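You operate a simulated robot arm through the tools that you are given. There is no shell and no other tool. Be economical: measure what you need, move in short steps, check, and stop when the job is done.

Carry out the task below with a simulated robot arm. There is one attempt and no reset: what you move stays moved.

JOB
Take the blue brush from the cold bench and put it in the yellow bowl.
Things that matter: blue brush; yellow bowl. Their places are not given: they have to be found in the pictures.

The check looks at the end state, three seconds after you hand in, the way a careful person would. Anything else that was tipped, shoved, dropped, spilled or broken makes it a failure.

ROBOT AND FRAMES
A 7-joint arm with a two-finger parallel gripper, fixed in place. Base frame: the origin is at the foot of the arm, x ahead of it, y to its left, z up; the work surface is at about z = 0.85. Lengths are in m, angles in degrees, forces in N, time in s.
With the tool pointing down near the work surface it reaches from about 0.3 to 0.7 m from the base axis. Its first joint turns from -66.0 to 66.0 degrees. Payload 1.57 kg.
Tool frame: the origin (TCP) lies between the finger pads and is the grasp point; the fingertips stand 0.03 m ahead of it; z points along the fingers, y is the line along which they close. The gripper opens to 0.11 m. The fingers are 0.024 m wide and 0.012 m thick; the gripper's body (0.048 by 0.112 m) begins 0.078 m behind the TCP.
Orientation is that of the tool frame in the base frame, as a unit quaternion [x, y, z, w]. With the fingers straight down and closing along the base's y, the tool's x points along the base's -x, its y along +y and its z along -z.

CONTROLS
- The arm moves only by the tool nudge_tool. Its argument "steps" is text: rows parted by semicolons, each of 7 numbers parted by spaces: the turn, a rotation vector about the tool's x, y, z in degrees, then the shift along the tool's x, y, z in m, then the gripper command, from -1 (fully open) to 1 (shut), values between in proportion. In form: rx ry rz dx dy dz gripper; .... A call has 1 to 8 rows; each row shifts and turns the commanded pose from where the row before left it, along the tool's axes as they then stand. Rows are played at 5 a second. More than 0.05 m and 8.6 degrees between two rows, or a gripper value outside its range, and nothing of the call is played. A pose out of reach is approached as far as the arm can. The call stops where the force on the tool passes 40 N (or 10 N more than at its start, if that is more) or the arm is blocked; 0.2 s more then pass. The fingers move at their own pace (about 0.108 m/s each) and stop on an object; they squeeze with about 32 N. The grip force told is the motor's: it shows also when the fingers shut on nothing. Time passes only in rows, and 0.2 s behind the last, so rows that do not move let the fingers close. The reply holds the time, the measured pose of the TCP, the force on the tool along the base axes, the opening and the grip force, in the units named above and with some noise, and new pictures: "show" is both (left out), scene, wrist or none.
- Cameras (640 x 400 px; columns grow to the right, rows downward): "scene" is fixed at [0.1954, -0.4153, 1.3975]; the picture's right is [0.49, -0.87, 0.00], its down [-0.56, -0.32, -0.76] and it looks along [0.66, 0.38, -0.65] (base axes); focal length 352 px, centre (320, 200). "wrist" rides on the gripper at [0.07, 0.016, -0.141] in the tool frame; the picture's right is [-0.23, 0.97, 0.00], its down [-0.86, -0.20, -0.48] and it looks along [-0.47, -0.11, 0.88] (tool axes); focal length 222 px, centre (320, 200).
- measure_at(camera, pixels): for up to 12 pixels [column, row] of the newest picture of that camera ("zoom" is the newest enlarged one), the place [x, y, z] in the base frame of the surface seen there, good to about 0.003 m, but the place of the scene camera against the robot may be out by one fixed shift of up to 0.018 m in any direction. No time passes.
- inspect(camera, box): a new picture of the part [left, top, right, bottom] of that camera's present view, enlarged. No time passes.
- finish_job(): hands the job in; it is judged then, once.

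Keep the steps short. Do not move on a guess: measure, check each grasp and each placing, and mend mistakes. In all there are 60 turns and 170 pictures (those below and enlarged ones count). Leave the gripper open and the arm clear of the work at the hand-in unless told otherwise, and finish with a single line.

The tools are called after ">>>" by a JSON object that holds its "op" and its "data". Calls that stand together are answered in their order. nudge_tool: Moves the arm, as the interface text tells. Its arguments: {"type":"object","properties":{"steps":{"type":"string"},"show":{"type":"string","enum":["both","scene","wrist","none"]}},"required":["steps"]} The other tools are called the same way: measure_at (camera, pixels) gives the place of the surface under pixels of a picture; inspect (camera, box) takes an enlarged picture of a part of a camera's view; finish_job () hands the job in.

At the start:

```text
time: 0.0
ee_pos: [0.3464, -0.2816, 1.1952]
ee_rot: [0.0, 1.0, 0.0, -0.001]
wrist_force: [0.6, -0.1, -0.2]
finger_gap: 0.1104
grasp_force: 0.0
```

scene: 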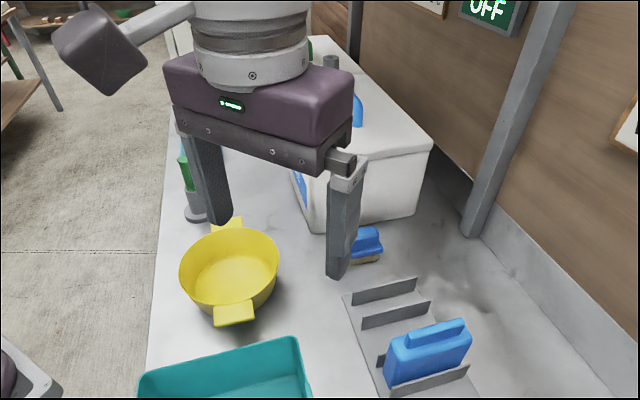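
wrist: 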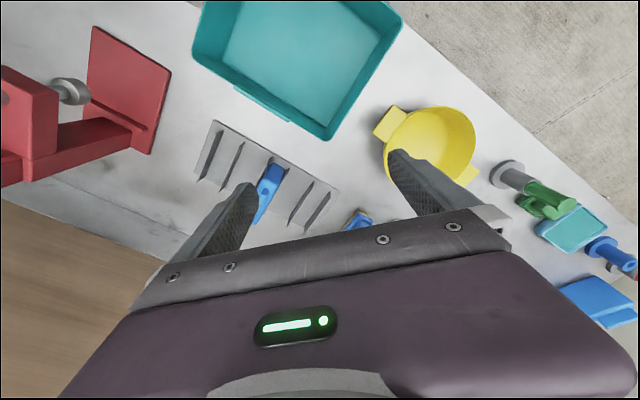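

I see two blue things: one in a grey rack (scene ~430,350) and one with a brown underside by the white box (~365,245). I will enlarge both.

>>> {"op": "inspect", "data": {"camera": "scene", "box": [320, 200, 500, 312]}}

>>> {"op": "inspect", "data": {"camera": "scene", "box": [330, 270, 530, 400]}}

>>> {"op": "inspect", "data": {"camera": "wrist", "box": [180, 110, 420, 260]}}

```text
3.56 times, centred on (410, 256) of scene
```

zoom: 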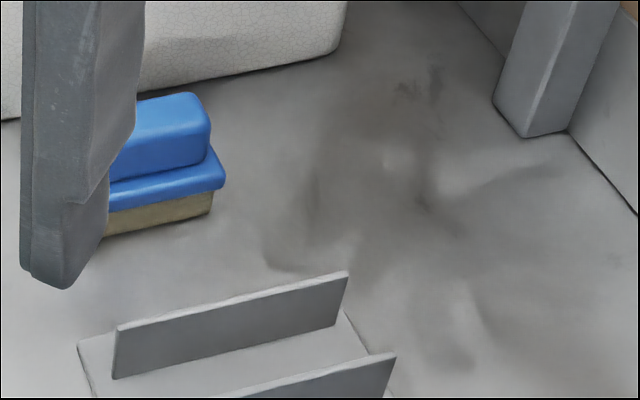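

```text
3.08 times, centred on (430, 335) of scene
```

zoom: 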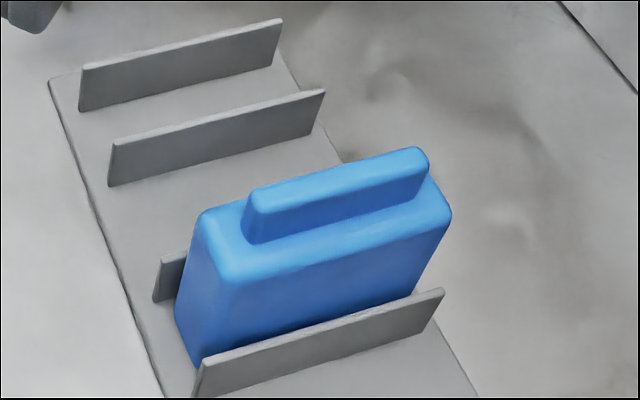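

```text
2.67 times, centred on (300, 185) of wrist
```

zoom: 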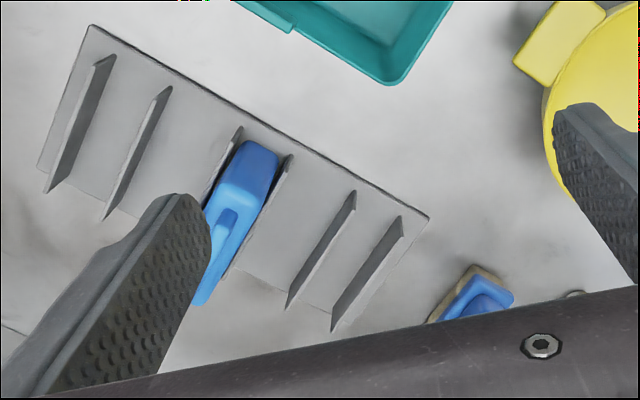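

The one by the white box has bristles, so it is the brush; the rack one is a block. I'll measure the brush, bowl and white box now.

>>> {"op": "measure_at", "data": {"camera": "scene", "pixels": [[365, 232], [378, 232], [381, 250], [378, 262], [362, 262], [230, 275], [183, 270], [278, 265], [234, 315], [228, 225], [310, 228], [414, 212]]}}

>>> {"op": "measure_at", "data": {"camera": "wrist", "pixels": [[352, 222], [359, 210], [371, 219], [357, 226], [344, 228], [430, 140], [387, 130], [474, 140], [430, 107], [390, 120], [465, 178], [350, 180]]}}

>>> {"op": "inspect", "data": {"camera": "wrist", "box": [480, 150, 640, 330]}}

```text
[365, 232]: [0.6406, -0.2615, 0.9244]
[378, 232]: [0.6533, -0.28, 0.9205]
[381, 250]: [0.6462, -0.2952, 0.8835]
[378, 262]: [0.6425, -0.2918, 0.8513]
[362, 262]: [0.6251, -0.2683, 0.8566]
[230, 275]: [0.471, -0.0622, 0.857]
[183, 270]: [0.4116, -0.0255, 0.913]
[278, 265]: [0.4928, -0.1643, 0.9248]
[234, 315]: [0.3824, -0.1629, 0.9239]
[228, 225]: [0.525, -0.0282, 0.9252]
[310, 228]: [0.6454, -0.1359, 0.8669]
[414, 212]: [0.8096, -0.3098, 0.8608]
```

```text
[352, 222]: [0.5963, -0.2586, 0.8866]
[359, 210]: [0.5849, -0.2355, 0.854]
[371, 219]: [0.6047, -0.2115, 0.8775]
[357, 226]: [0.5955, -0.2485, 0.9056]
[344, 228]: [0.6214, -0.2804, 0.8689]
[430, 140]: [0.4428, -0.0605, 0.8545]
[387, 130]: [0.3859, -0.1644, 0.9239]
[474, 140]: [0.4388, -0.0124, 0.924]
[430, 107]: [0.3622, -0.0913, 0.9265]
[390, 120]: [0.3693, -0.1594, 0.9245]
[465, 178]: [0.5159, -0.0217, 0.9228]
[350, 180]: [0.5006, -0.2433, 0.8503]
```

```text
2.22 times, centred on (560, 240) of wrist
```

zoom: 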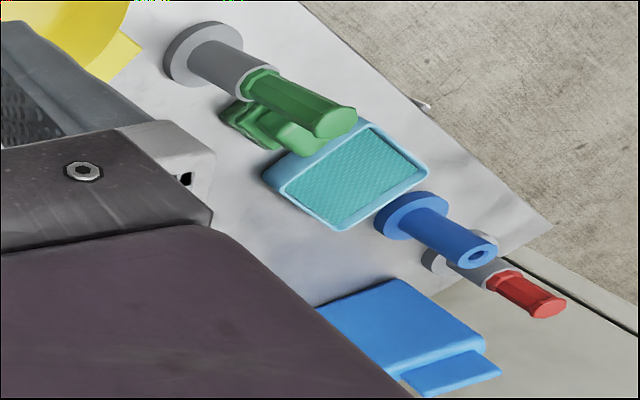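

The brush is around (0.62, -0.25), top z≈0.924. I'll move 0.15 m ahead at the same height to view it from the wrist camera.

>>> {"op": "measure_at", "data": {"camera": "scene", "pixels": [[420, 150], [400, 140], [380, 150], [400, 190], [330, 65], [357, 110]]}}

>>> {"op": "nudge_tool", "data": {"steps": "0 0 0 -0.04 0 0 -1; 0 0 0 -0.04 0 0 -1; 0 0 0 -0.04 0 0 -1; 0 0 0 -0.03 0 0 -1; 0 0 0 0 0 0 -1"}}

```text
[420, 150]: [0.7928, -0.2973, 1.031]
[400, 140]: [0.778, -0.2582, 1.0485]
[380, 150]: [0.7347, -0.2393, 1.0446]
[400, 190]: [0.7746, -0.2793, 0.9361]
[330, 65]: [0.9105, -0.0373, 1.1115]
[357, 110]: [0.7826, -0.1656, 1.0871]
```

```text
time: 1.2
ee_pos: [0.4975, -0.2824, 1.1945]
ee_rot: [0.0, 1.0, 0.0, 0.0]
wrist_force: [-1.0, 0.1, -0.3]
finger_gap: 0.11
grasp_force: 0.0
```

scene: 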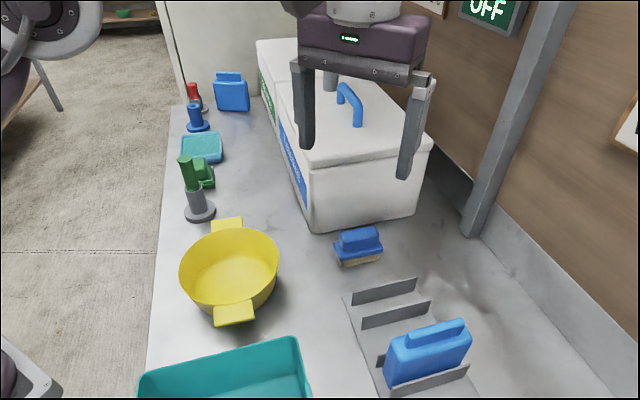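
wrist: 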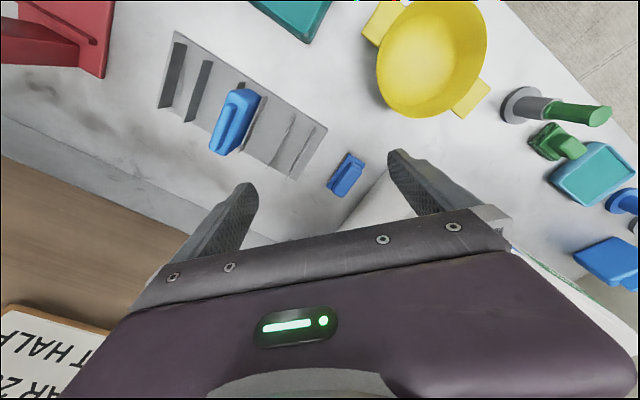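

Both cameras now see the brush unobstructed. I'll enlarge it in each and measure.

>>> {"op": "inspect", "data": {"camera": "scene", "box": [318, 212, 398, 282]}}

>>> {"op": "inspect", "data": {"camera": "wrist", "box": [310, 140, 400, 210]}}

```text
5.71 times, centred on (358, 247) of scene
```

zoom: 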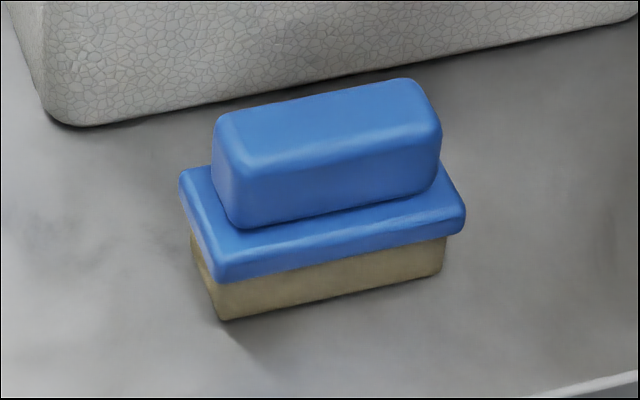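

```text
5.71 times, centred on (355, 175) of wrist
```

zoom: 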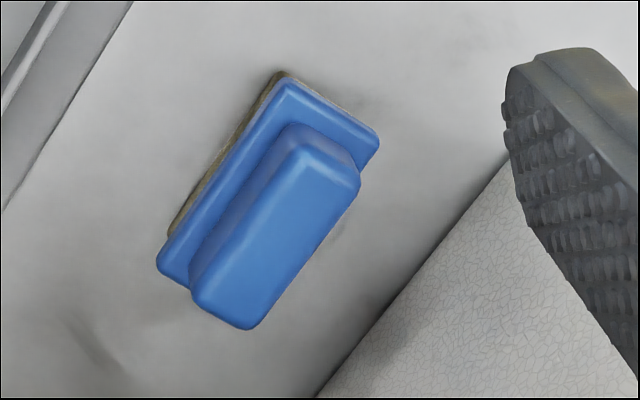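

>>> {"op": "measure_at", "data": {"camera": "zoom", "pixels": [[300, 155], [350, 185], [205, 292], [250, 320], [275, 240], [290, 90], [370, 138], [165, 262], [325, 385], [480, 195], [280, 72], [400, 300]]}}

>>> {"op": "measure_at", "data": {"camera": "scene", "pixels": [[346, 238], [349, 233], [372, 227], [357, 233], [353, 259], [340, 245], [375, 250], [325, 232], [360, 226], [396, 217], [360, 210], [330, 215]]}}

```text
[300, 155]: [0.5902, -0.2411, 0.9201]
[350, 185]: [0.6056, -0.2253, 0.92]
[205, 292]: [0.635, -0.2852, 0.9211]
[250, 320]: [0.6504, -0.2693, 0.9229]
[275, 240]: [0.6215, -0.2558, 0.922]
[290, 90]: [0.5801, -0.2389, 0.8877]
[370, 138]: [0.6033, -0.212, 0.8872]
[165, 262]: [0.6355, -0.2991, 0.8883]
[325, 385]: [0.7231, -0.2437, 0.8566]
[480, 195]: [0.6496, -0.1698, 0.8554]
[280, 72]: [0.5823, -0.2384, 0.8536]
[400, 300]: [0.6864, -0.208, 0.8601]
```

```text
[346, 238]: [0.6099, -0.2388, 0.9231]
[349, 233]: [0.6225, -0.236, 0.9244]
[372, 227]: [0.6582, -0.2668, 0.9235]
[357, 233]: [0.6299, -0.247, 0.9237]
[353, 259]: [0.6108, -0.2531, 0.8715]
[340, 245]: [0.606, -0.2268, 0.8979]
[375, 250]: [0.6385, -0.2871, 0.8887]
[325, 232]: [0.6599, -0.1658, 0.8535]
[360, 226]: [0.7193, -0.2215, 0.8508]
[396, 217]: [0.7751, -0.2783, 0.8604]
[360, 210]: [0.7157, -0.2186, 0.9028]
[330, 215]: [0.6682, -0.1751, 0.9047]
```

The brush lies at (0.620, -0.2555), handle top 0.921, plate top 0.888. Its long axis points along (0.71, -0.71), parallel to the box face about 0.08 m away. To stay clear of the box I'll grip the handle end to end, turning the tool −45° about its z at this height.

>>> {"op": "nudge_tool", "data": {"steps": "0 0 -7.5 0 0 0 -1; 0 0 -7.5 0 0 0 -1; 0 0 -7.5 0 0 0 -1; 0 0 -7.5 0 0 0 -1; 0 0 -7.5 0 0 0 -1; 0 0 -7.5 0 0 0 -1; 0 0 0 0 0 0 -1; 0 0 0 0 0 0 -1"}}

```text
time: 3.0
ee_pos: [0.4985, -0.2825, 1.1947]
ee_rot: [-0.383, 0.924, 0.0, 0.001]
wrist_force: [0.7, -0.1, -0.5]
finger_gap: 0.1098
grasp_force: 0.2
```

scene: 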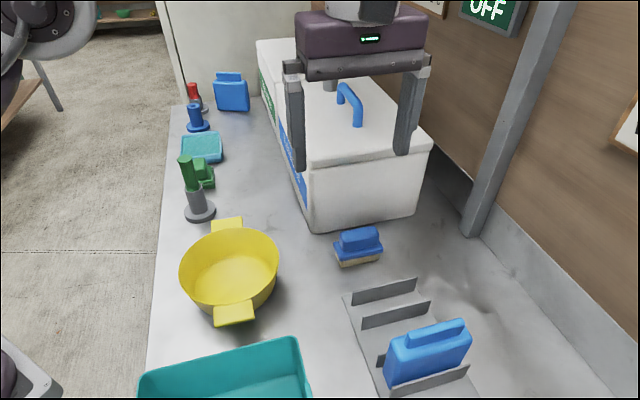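
wrist: 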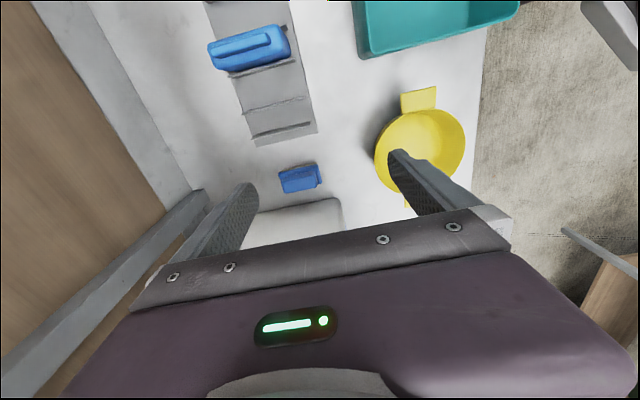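

Rotation is done. Next I move over the brush (tool dx −0.105, dy −0.067) and then lower to z≈1.07.

>>> {"op": "nudge_tool", "data": {"steps": "0 0 0 -0.035 -0.0223 0 -1; 0 0 0 -0.035 -0.0223 0 -1; 0 0 0 -0.035 -0.0222 0 -1; 0 0 0 0 0 0.04 -1; 0 0 0 0 0 0.04 -1; 0 0 0 0 0 0.04 -1; 0 0 0 0 0 0 -1"}}

```text
time: 4.6
ee_pos: [0.5232, -0.2661, 1.0804]
ee_rot: [-0.383, 0.924, -0.001, 0.0]
wrist_force: [-0.2, -0.4, -0.1]
finger_gap: 0.1099
grasp_force: 0.1
out of reach, approached as far as the arm can: row 1, 2, 3
```

scene: 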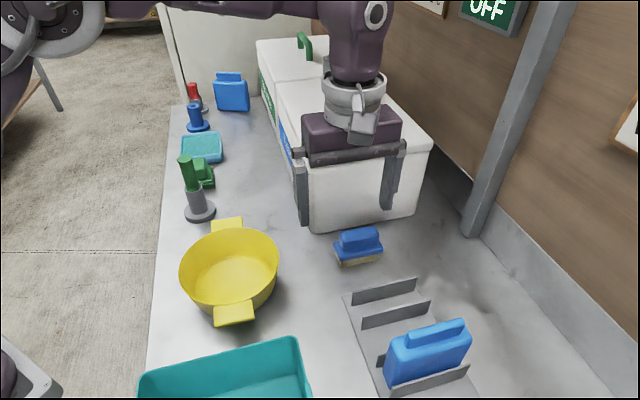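
wrist: 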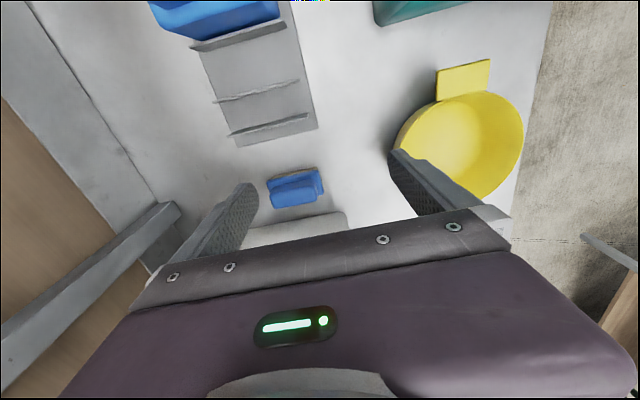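

The target was out of reach that high, and the pose now reads (0.523, -0.266, 1.080). I'll lower to z≈1.0 here, where the space is free, then go part of the way over.

>>> {"op": "nudge_tool", "data": {"steps": "0 0 0 0 0 0.04 -1; 0 0 0 0 0 0.04 -1; 0 0 0 -0.025 -0.02 0 -1; 0 0 0 -0.025 -0.02 0 -1; 0 0 0 0 0 0 -1"}}

```text
time: 5.8
ee_pos: [0.5876, -0.2612, 0.9981]
ee_rot: [-0.382, 0.924, -0.001, 0.0]
wrist_force: [-0.6, -0.4, 0.0]
finger_gap: 0.11
grasp_force: 0.0
```

scene: 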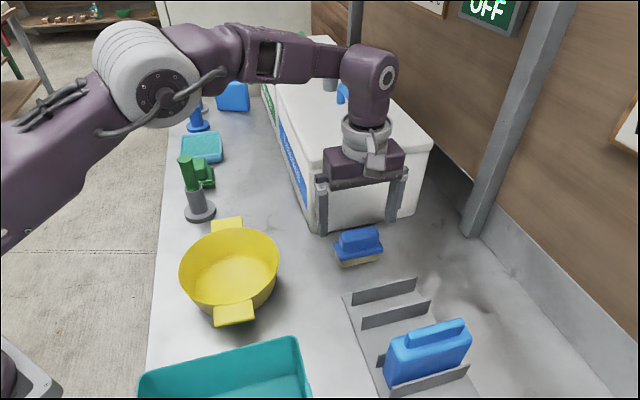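
wrist: 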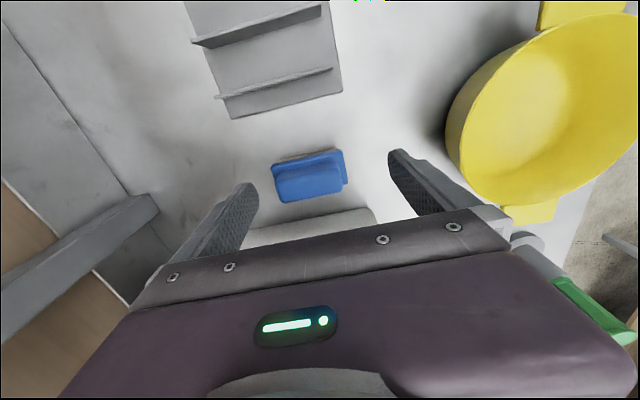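

The pose is good. I'll measure the brush and box edge again from this closer view.

>>> {"op": "inspect", "data": {"camera": "wrist", "box": [240, 130, 400, 240]}}

```text
3.64 times, centred on (320, 185) of wrist
```

zoom: 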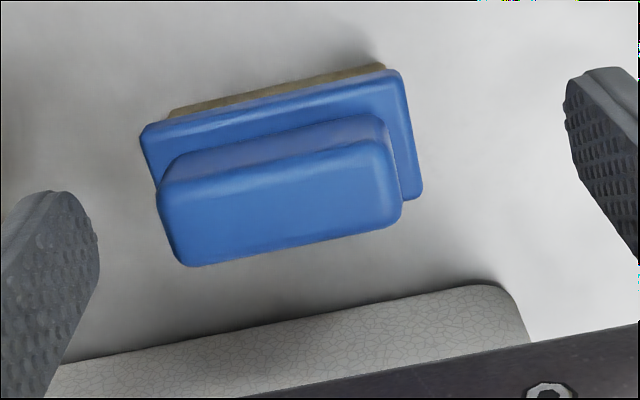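

>>> {"op": "measure_at", "data": {"camera": "zoom", "pixels": [[170, 188], [385, 150], [185, 258], [392, 220], [280, 205], [150, 130], [395, 78], [412, 195], [300, 325], [480, 290], [300, 360]]}}

```text
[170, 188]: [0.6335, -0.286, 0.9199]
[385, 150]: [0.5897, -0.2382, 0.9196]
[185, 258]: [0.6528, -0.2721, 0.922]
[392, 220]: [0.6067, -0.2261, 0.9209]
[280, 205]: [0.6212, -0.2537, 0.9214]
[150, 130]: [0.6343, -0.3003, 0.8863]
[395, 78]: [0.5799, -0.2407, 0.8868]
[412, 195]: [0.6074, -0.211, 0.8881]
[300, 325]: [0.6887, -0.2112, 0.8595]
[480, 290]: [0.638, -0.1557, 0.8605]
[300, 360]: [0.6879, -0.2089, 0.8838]
```

Brush centre is (0.6207, -0.2556), axis ≈46.5°. I'll move over it, turn 1.5°, and lower until the tips are level with the handle top.

>>> {"op": "nudge_tool", "data": {"steps": "0 0 0 -0.0274 -0.0194 0 -1; 0 0 1.5 0 0 0 -1; 0 0 0 0 0 0.022 -1; 0 0 0 0 0 0.022 -1; 0 0 0 0 0 0 -1"}}

```text
time: 7.0
ee_pos: [0.6199, -0.2561, 0.9525]
ee_rot: [-0.371, 0.929, 0.0, 0.0]
wrist_force: [-0.3, -0.6, -0.1]
finger_gap: 0.11
grasp_force: 0.0
```

scene: 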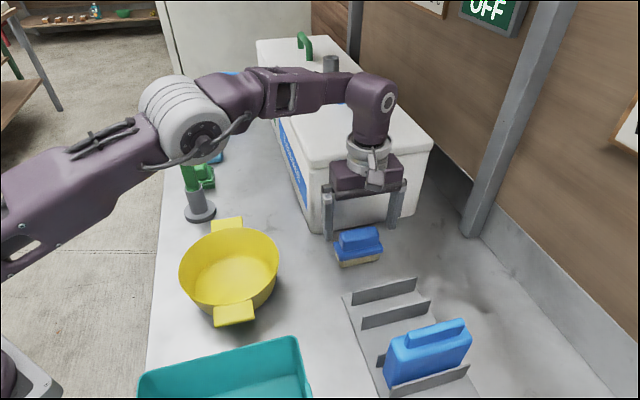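
wrist: 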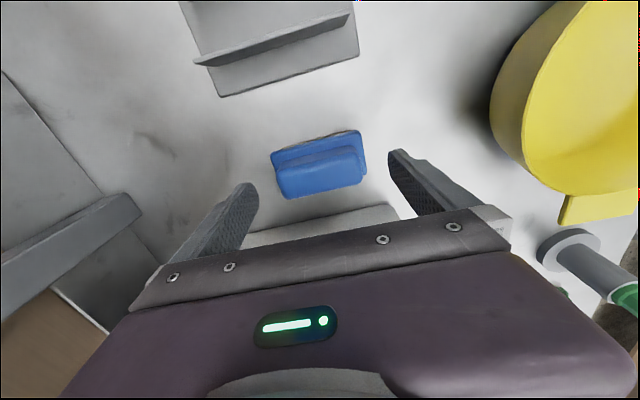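

The tips' midpoint should show near (321,178) and the handle top centre is at about (322,178), so they line up. I'll descend 0.026 (tips at 0.896, above the plate) and close.

>>> {"op": "nudge_tool", "data": {"steps": "0 0 0 0 0 0.013 -1; 0 0 0 0 0 0.013 -1; 0 0 0 0 0 0 -1; 0 0 0 0 0 0 1; 0 0 0 0 0 0 1; 0 0 0 0 0 0 1; 0 0 0 0 0 0 1"}}

```text
time: 8.6
ee_pos: [0.619, -0.2546, 0.9293]
ee_rot: [-0.371, 0.929, 0.0, 0.0]
wrist_force: [-0.2, 0.7, 1.6]
finger_gap: 0.073
grasp_force: 32.3
```

scene: 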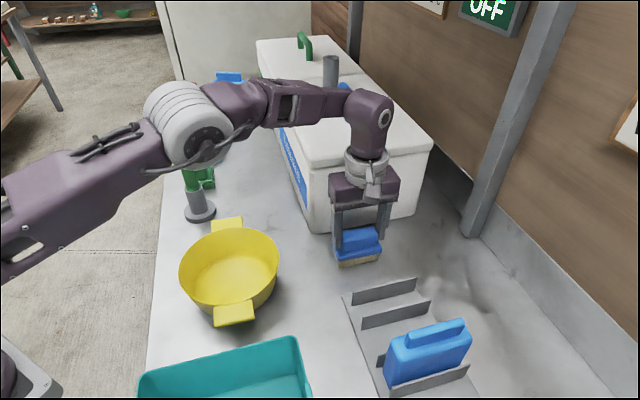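
wrist: 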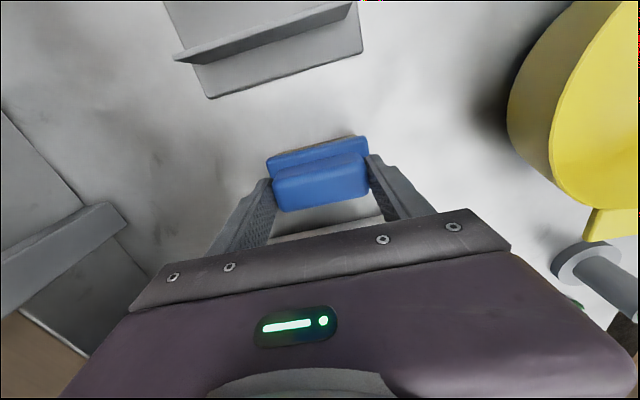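

The fingers stopped at 0.073 m with 32 N, so the handle is held. I'll lift about 0.08 m, slowly.

>>> {"op": "nudge_tool", "data": {"steps": "0 0 0 0 0 -0.01 1; 0 0 0 0 0 -0.02 1; 0 0 0 0 0 -0.025 1; 0 0 0 0 0 -0.025 1; 0 0 0 0 0 0 1"}}

```text
time: 9.8
ee_pos: [0.6201, -0.2517, 1.0089]
ee_rot: [-0.37, 0.929, 0.0, 0.0]
wrist_force: [-0.9, -0.6, 0.8]
finger_gap: 0.0
grasp_force: 21.2
```

scene: 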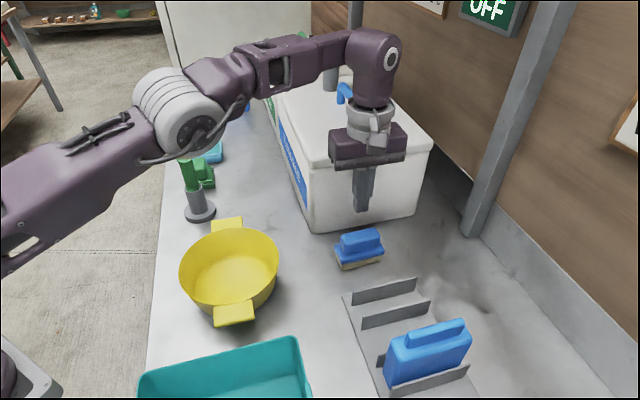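
wrist: 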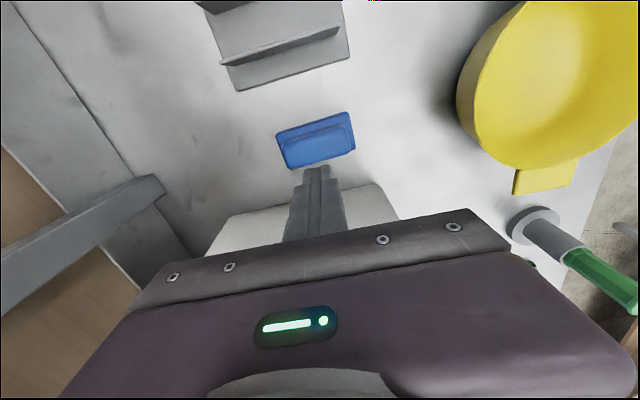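

The handle slipped out: the gap went to 0 and the brush is still upright on the bench. Its ends look tapered and my grip was shallow. I'll open, measure again, and grip lower on the plate ends.

>>> {"op": "nudge_tool", "data": {"steps": "0 0 0 0 0 0 -1; 0 0 0 0 0 0 -1; 0 0 0 0 0 0 -1; 0 0 0 0.03 0 0 -1; 0 0 0 0 0 0 -1", "show": "wrist"}}

>>> {"op": "inspect", "data": {"camera": "wrist", "box": [240, 100, 400, 210]}}

>>> {"op": "inspect", "data": {"camera": "scene", "box": [318, 212, 398, 282]}}

```text
time: 11.0
ee_pos: [0.5982, -0.2755, 1.0085]
ee_rot: [-0.371, 0.929, 0.0, 0.0]
wrist_force: [0.8, -0.8, -0.2]
finger_gap: 0.11
grasp_force: 0.1
```

wrist: 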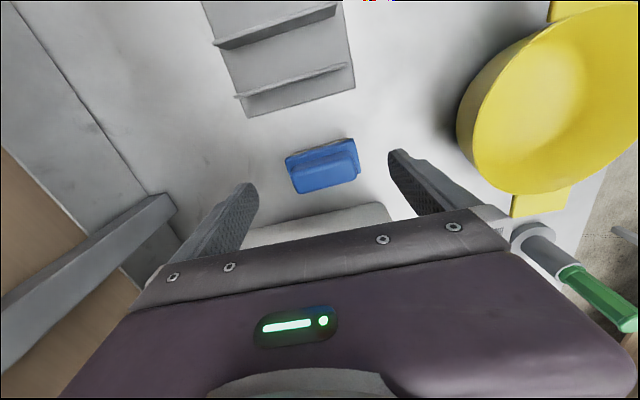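

```text
3.64 times, centred on (320, 155) of wrist
```

zoom: 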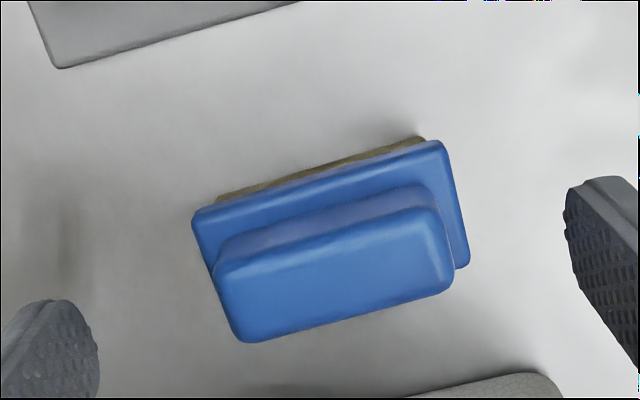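

```text
5.71 times, centred on (358, 247) of scene
```

zoom: 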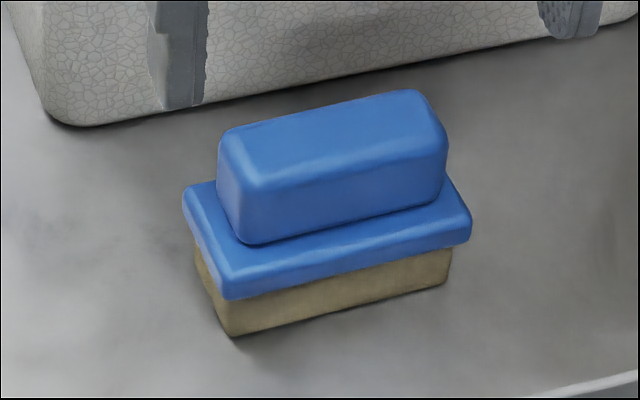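

>>> {"op": "measure_at", "data": {"camera": "wrist", "pixels": [[294, 176], [350, 159], [299, 192], [354.5, 176], [326, 177], [287.5, 159.5], [351.5, 141], [359, 171], [345, 206]]}}

>>> {"op": "measure_at", "data": {"camera": "zoom", "pixels": [[200, 190], [228, 290], [465, 235], [450, 185], [230, 328], [228, 305], [445, 275], [230, 150], [240, 235], [440, 190], [335, 200], [330, 215]]}}

```text
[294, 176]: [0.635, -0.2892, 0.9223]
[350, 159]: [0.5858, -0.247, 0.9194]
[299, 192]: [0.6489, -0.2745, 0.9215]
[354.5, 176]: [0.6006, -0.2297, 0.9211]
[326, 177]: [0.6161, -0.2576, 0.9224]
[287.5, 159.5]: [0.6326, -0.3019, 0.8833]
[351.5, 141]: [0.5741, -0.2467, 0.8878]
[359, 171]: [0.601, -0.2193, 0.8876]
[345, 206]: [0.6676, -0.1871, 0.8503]
```

```text
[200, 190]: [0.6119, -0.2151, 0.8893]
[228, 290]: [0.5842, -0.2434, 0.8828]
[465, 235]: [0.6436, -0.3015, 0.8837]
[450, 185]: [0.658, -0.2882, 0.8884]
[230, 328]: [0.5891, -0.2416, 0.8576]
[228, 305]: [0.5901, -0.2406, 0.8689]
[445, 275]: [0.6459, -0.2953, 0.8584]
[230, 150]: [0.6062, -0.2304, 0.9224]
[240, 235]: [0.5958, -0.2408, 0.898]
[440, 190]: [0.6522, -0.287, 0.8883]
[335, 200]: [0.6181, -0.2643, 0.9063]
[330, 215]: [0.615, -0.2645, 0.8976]
```

The brush now has centre ≈(0.617, -0.260) and axis ≈42.5°. I'll turn −4°, move over it, and lower to z≈0.93.

>>> {"op": "nudge_tool", "data": {"steps": "0 0 -4 0 0 0 -1; 0 0 0 -0.024 -0.0037 0 -1; 0 0 0 0 0 0.03 -1; 0 0 0 0 0 0.03 -1; 0 0 0 0 0 0.018 -1; 0 0 0 0 0 0 -1"}}

```text
time: 12.4
ee_pos: [0.6178, -0.2605, 0.9311]
ee_rot: [-0.403, 0.915, 0.0, 0.0]
wrist_force: [-0.8, -0.3, -0.6]
finger_gap: 0.1101
grasp_force: 0.2
```

scene: 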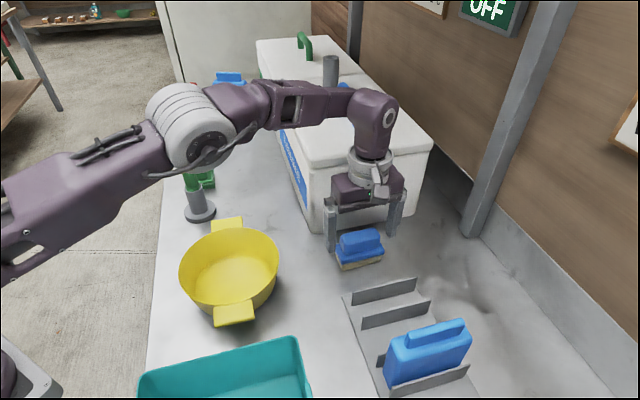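
wrist: 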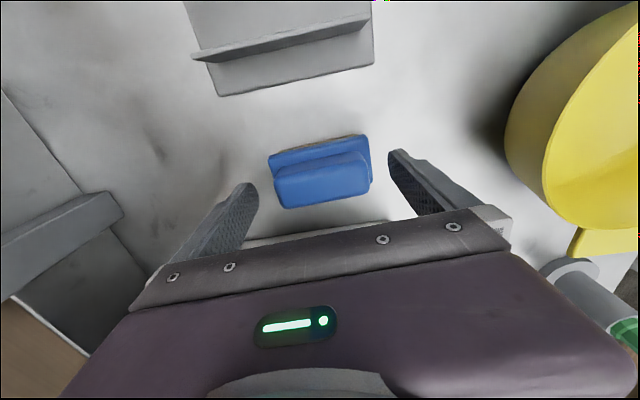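

It's centred between the fingers. I'll descend 0.041 in small steps (tips at ≈0.86) and watch the force.

>>> {"op": "nudge_tool", "data": {"steps": "0 0 0 0 0 0.014 -1; 0 0 0 0 0 0.014 -1; 0 0 0 0 0 0.013 -1; 0 0 0 0 0 0 -1"}}

```text
time: 13.4
ee_pos: [0.6166, -0.2588, 0.8911]
ee_rot: [-0.403, 0.915, 0.0, 0.001]
wrist_force: [-0.9, 0.8, -0.5]
finger_gap: 0.1099
grasp_force: 0.1
```

scene: 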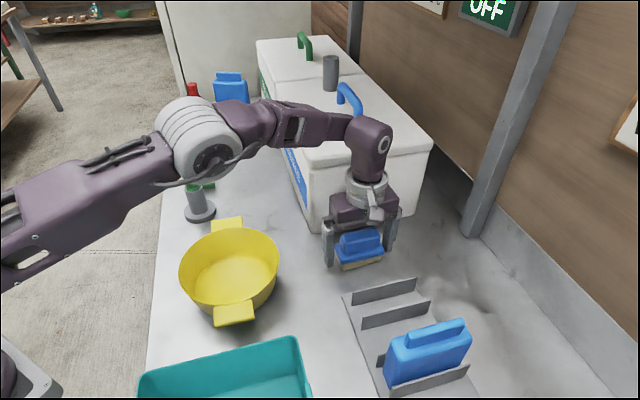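
wrist: 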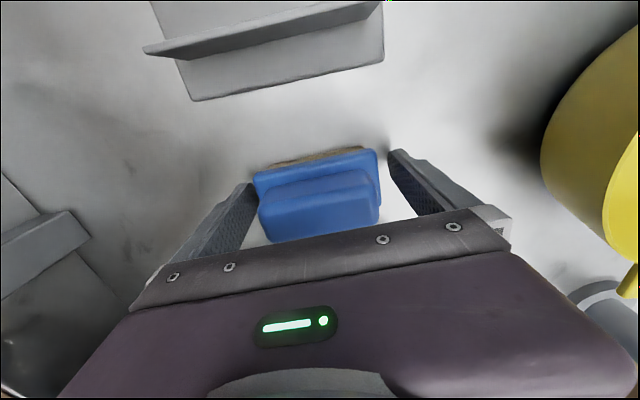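

No contact yet. I'll close and then lift just 0.015 to test the grip.

>>> {"op": "nudge_tool", "data": {"steps": "0 0 0 0 0 0 1; 0 0 0 0 0 0 1; 0 0 0 0 0 0 1; 0 0 0 0 0 -0.005 1; 0 0 0 0 0 -0.01 1; 0 0 0 0 0 0 1"}}

```text
time: 14.8
ee_pos: [0.6161, -0.2599, 0.9069]
ee_rot: [-0.403, 0.915, 0.0, 0.0]
wrist_force: [-0.6, 0.1, -0.2]
finger_gap: 0.0893
grasp_force: 32.0
```

scene: 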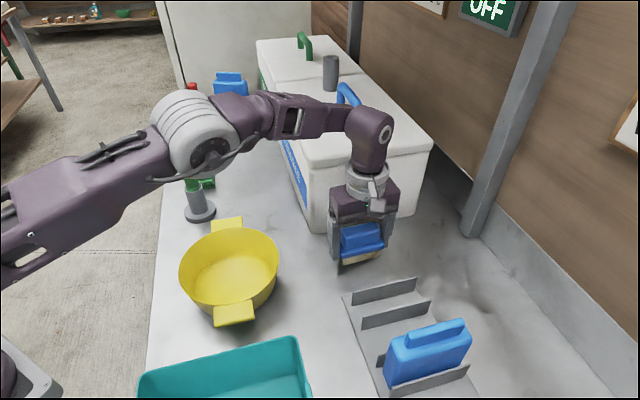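
wrist: 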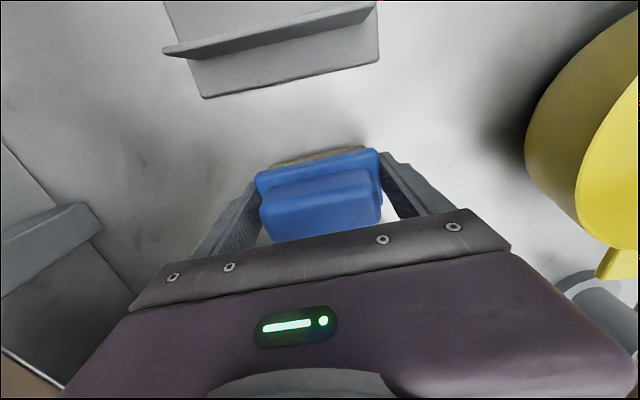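

The brush rises with the fingers (gap 0.089, grip 32 N). I'll lift further and measure the bowl rim, floor and neighbouring stand.

>>> {"op": "nudge_tool", "data": {"steps": "0 0 0 0 0 -0.02 1; 0 0 0 0 0 -0.03 1; 0 0 0 0 0 -0.03 1; 0 0 0 0 0 -0.03 1; 0 0 0 0 0 0 1"}}

>>> {"op": "measure_at", "data": {"camera": "scene", "pixels": [[182, 265], [277, 262], [230, 229], [222, 306], [245, 301], [205, 236], [229, 285], [245, 255], [205, 275], [262, 268], [200, 212], [186, 160]]}}

>>> {"op": "inspect", "data": {"camera": "scene", "box": [160, 200, 300, 330]}}

```text
time: 16.0
ee_pos: [0.6165, -0.2576, 1.0143]
ee_rot: [-0.403, 0.915, 0.001, -0.001]
wrist_force: [0.3, 1.0, -0.8]
finger_gap: 0.0891
grasp_force: 32.1
```

scene: 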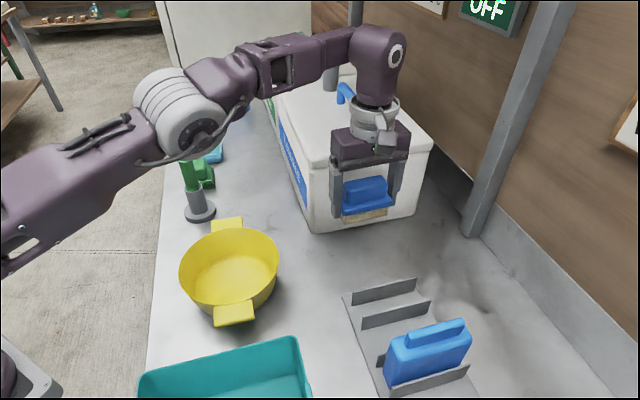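
wrist: 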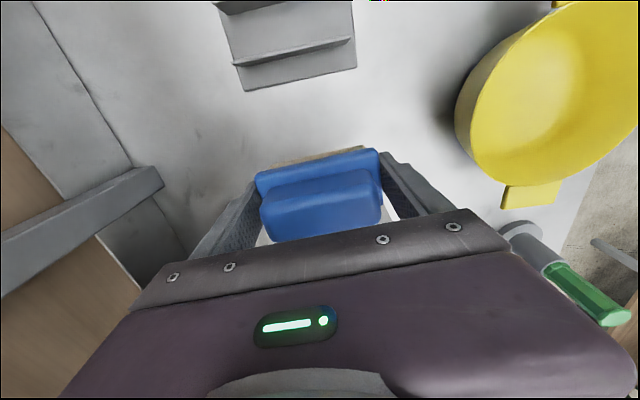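

```text
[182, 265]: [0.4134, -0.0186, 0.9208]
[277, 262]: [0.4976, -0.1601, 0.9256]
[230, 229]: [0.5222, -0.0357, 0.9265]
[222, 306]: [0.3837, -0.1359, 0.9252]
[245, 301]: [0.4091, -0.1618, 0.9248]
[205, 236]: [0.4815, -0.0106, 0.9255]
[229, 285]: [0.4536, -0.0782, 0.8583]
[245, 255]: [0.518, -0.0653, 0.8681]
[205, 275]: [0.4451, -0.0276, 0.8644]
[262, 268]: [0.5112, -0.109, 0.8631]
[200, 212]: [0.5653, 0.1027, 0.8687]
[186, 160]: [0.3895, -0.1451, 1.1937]
```

```text
3.08 times, centred on (230, 265) of scene
```

zoom: 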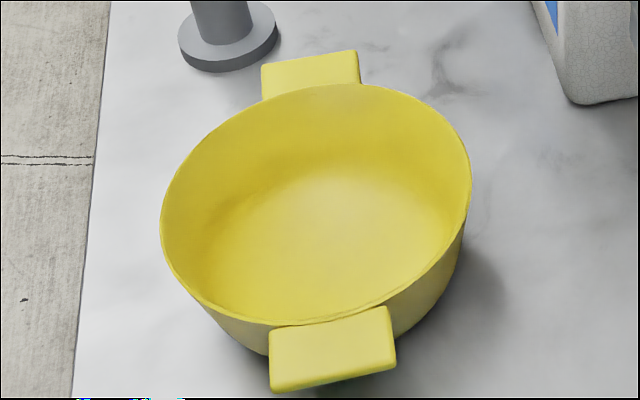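

Bowl centre, corrected by the brush's scene-to-wrist offset of (0.010, 0.004), is ≈(0.446, -0.093), with rim z 0.925, floor 0.858 and rim radius 0.083. The brush is held firmly with its bottom at ≈0.975. I'll carry it along tool y over the bowl.

>>> {"op": "nudge_tool", "data": {"steps": "0 0 0 -0.001 0.02 0 1; 0 0 0 -0.001 0.037 0 1; 0 0 0 -0.001 0.04 0 1; 0 0 0 -0.001 0.04 0 1; 0 0 0 -0.001 0.04 0 1; 0 0 0 -0.001 0.037 0 1; 0 0 0 -0.0003 0.0229 0 1; 0 0 0 0 0 0 1"}}

```text
time: 17.8
ee_pos: [0.448, -0.0943, 1.0162]
ee_rot: [-0.402, 0.915, 0.0, 0.0]
wrist_force: [0.7, 0.5, -0.6]
finger_gap: 0.0892
grasp_force: 32.1
```

scene: 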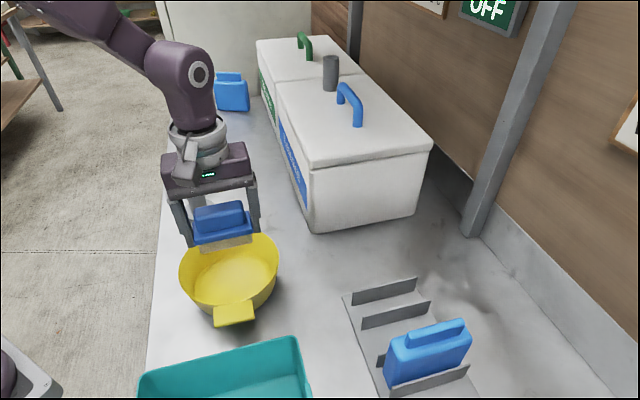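
wrist: 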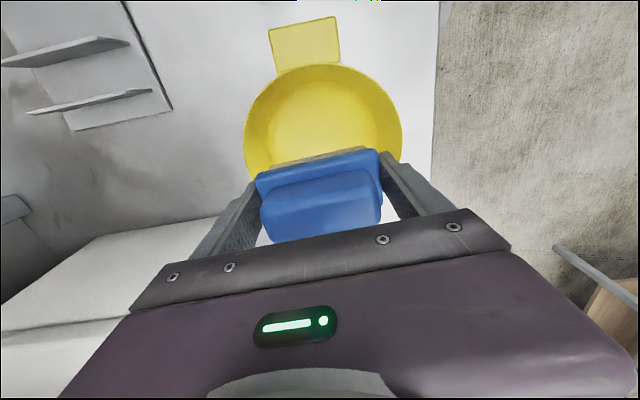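

The brush is over the bowl. I'll check the bowl's rim from the wrist before lowering.

>>> {"op": "measure_at", "data": {"camera": "wrist", "pixels": [[246, 132], [401, 125], [320, 68], [262, 97], [375, 82], [250, 160], [304, 45], [320, 110]]}}

```text
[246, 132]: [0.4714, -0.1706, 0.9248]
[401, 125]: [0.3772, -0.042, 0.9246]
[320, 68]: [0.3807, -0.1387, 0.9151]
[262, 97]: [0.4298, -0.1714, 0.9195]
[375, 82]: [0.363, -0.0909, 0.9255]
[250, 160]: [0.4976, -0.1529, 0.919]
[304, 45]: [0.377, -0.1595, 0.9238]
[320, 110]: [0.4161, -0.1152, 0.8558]
```

Rim fit gives centre (0.446, -0.091), so it needs only about 3 mm of correction. I'll lower to TCP z≈0.91, brush bottom about 1 cm above the floor.

>>> {"op": "nudge_tool", "data": {"steps": "0 0 0 -0.001 0.0035 0 1; 0 0 0 0 0 0.025 1; 0 0 0 0 0 0.025 1; 0 0 0 0 0 0.02 1; 0 0 0 0 0 0.02 1; 0 0 0 0 0 0.016 1; 0 0 0 0 0 0 1"}}

```text
time: 19.4
ee_pos: [0.4455, -0.0896, 0.909]
ee_rot: [-0.403, 0.915, 0.0, 0.0]
wrist_force: [0.1, 0.0, -1.2]
finger_gap: 0.0895
grasp_force: 32.4
```

scene: 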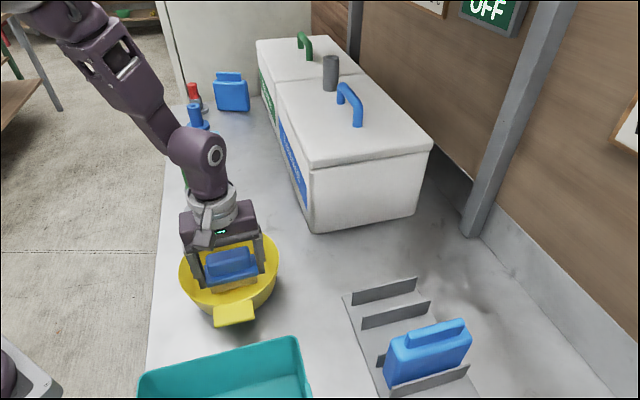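
wrist: 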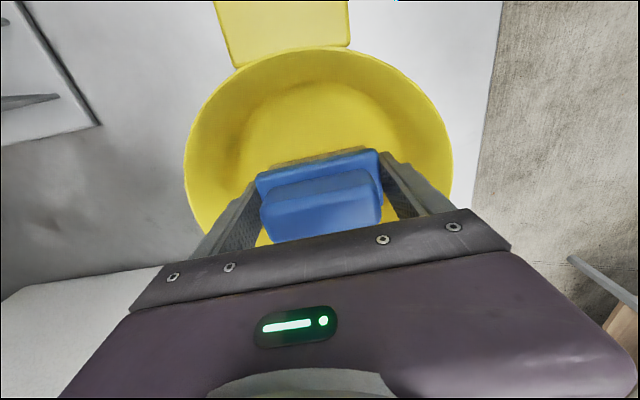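

The fingers are inside the bowl with no contact. I'll lower 6 mm more and open only to about 0.098 m so they don't touch the walls.

>>> {"op": "nudge_tool", "data": {"steps": "0 0 0 0 0 0.006 1; 0 0 0 0 0 0 1; 0 0 0 0 0 0 -0.78; 0 0 0 0 0 0 -0.78; 0 0 0 0 0 0 -0.78"}}

```text
time: 20.6
ee_pos: [0.4452, -0.0928, 0.904]
ee_rot: [-0.403, 0.915, 0.001, 0.0]
wrist_force: [-0.4, 0.1, -0.8]
finger_gap: 0.0978
grasp_force: 0.0
```

scene: 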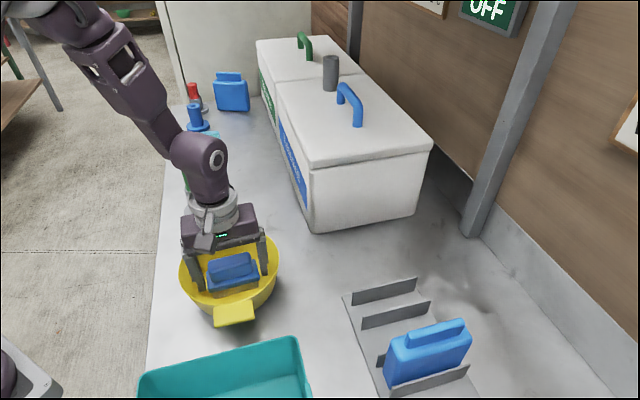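
wrist: 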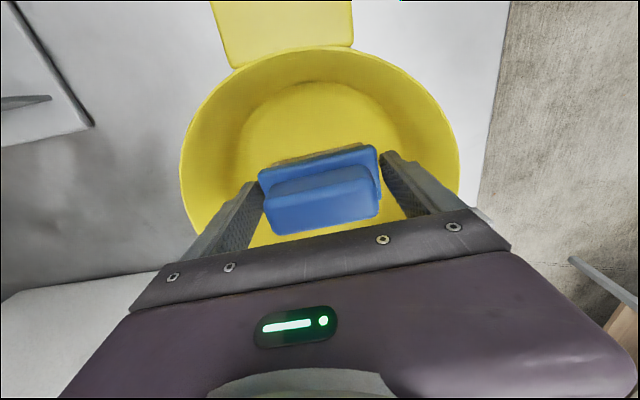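

The brush has settled on the bowl floor and the fingers are free. I'll rise straight up with the same opening, then open fully.

>>> {"op": "nudge_tool", "data": {"steps": "0 0 0 0 0 -0.015 -0.78; 0 0 0 0 0 -0.025 -0.78; 0 0 0 0 0 -0.04 -0.78; 0 0 0 0 0 -0.04 -0.78; 0 0 0 0 0 -0.04 -1; 0 0 0 0 0 -0.04 -1; 0 0 0 0 0 0 -1"}}

```text
time: 22.2
ee_pos: [0.4461, -0.0975, 1.1031]
ee_rot: [-0.403, 0.915, 0.0, 0.0]
wrist_force: [0.0, -0.1, -0.6]
finger_gap: 0.1102
grasp_force: 0.1
```

scene: 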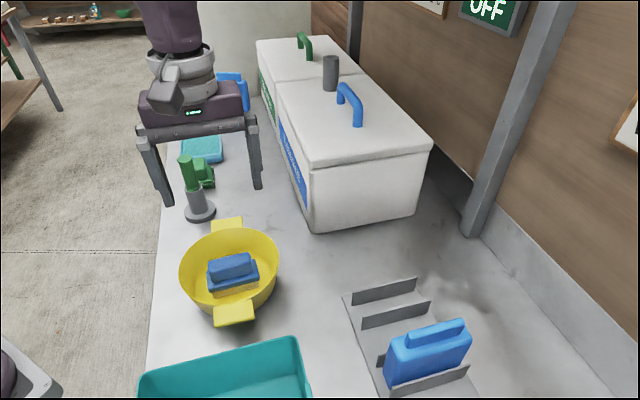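
wrist: 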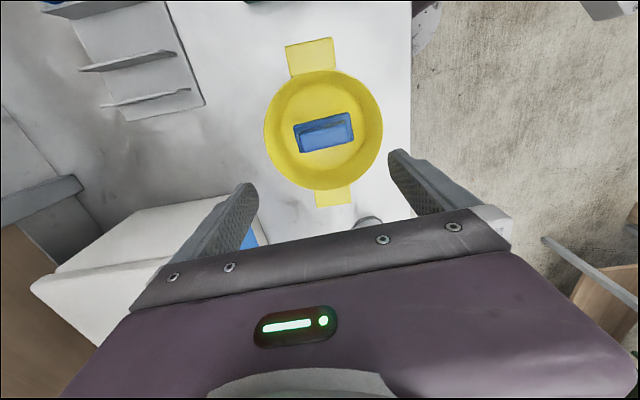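

The brush sits flat in the bowl, nothing else has moved, the gripper is open and the arm is clear. I'm handing in.

>>> {"op": "finish_job", "data": {}}

```text
The job is handed in.
```

The blue brush is lying flat in the yellow bowl, the other objects look undisturbed in the last pictures, and the arm is clear with the gripper open; the first grip slipped, but the brush stayed upright and the second held.
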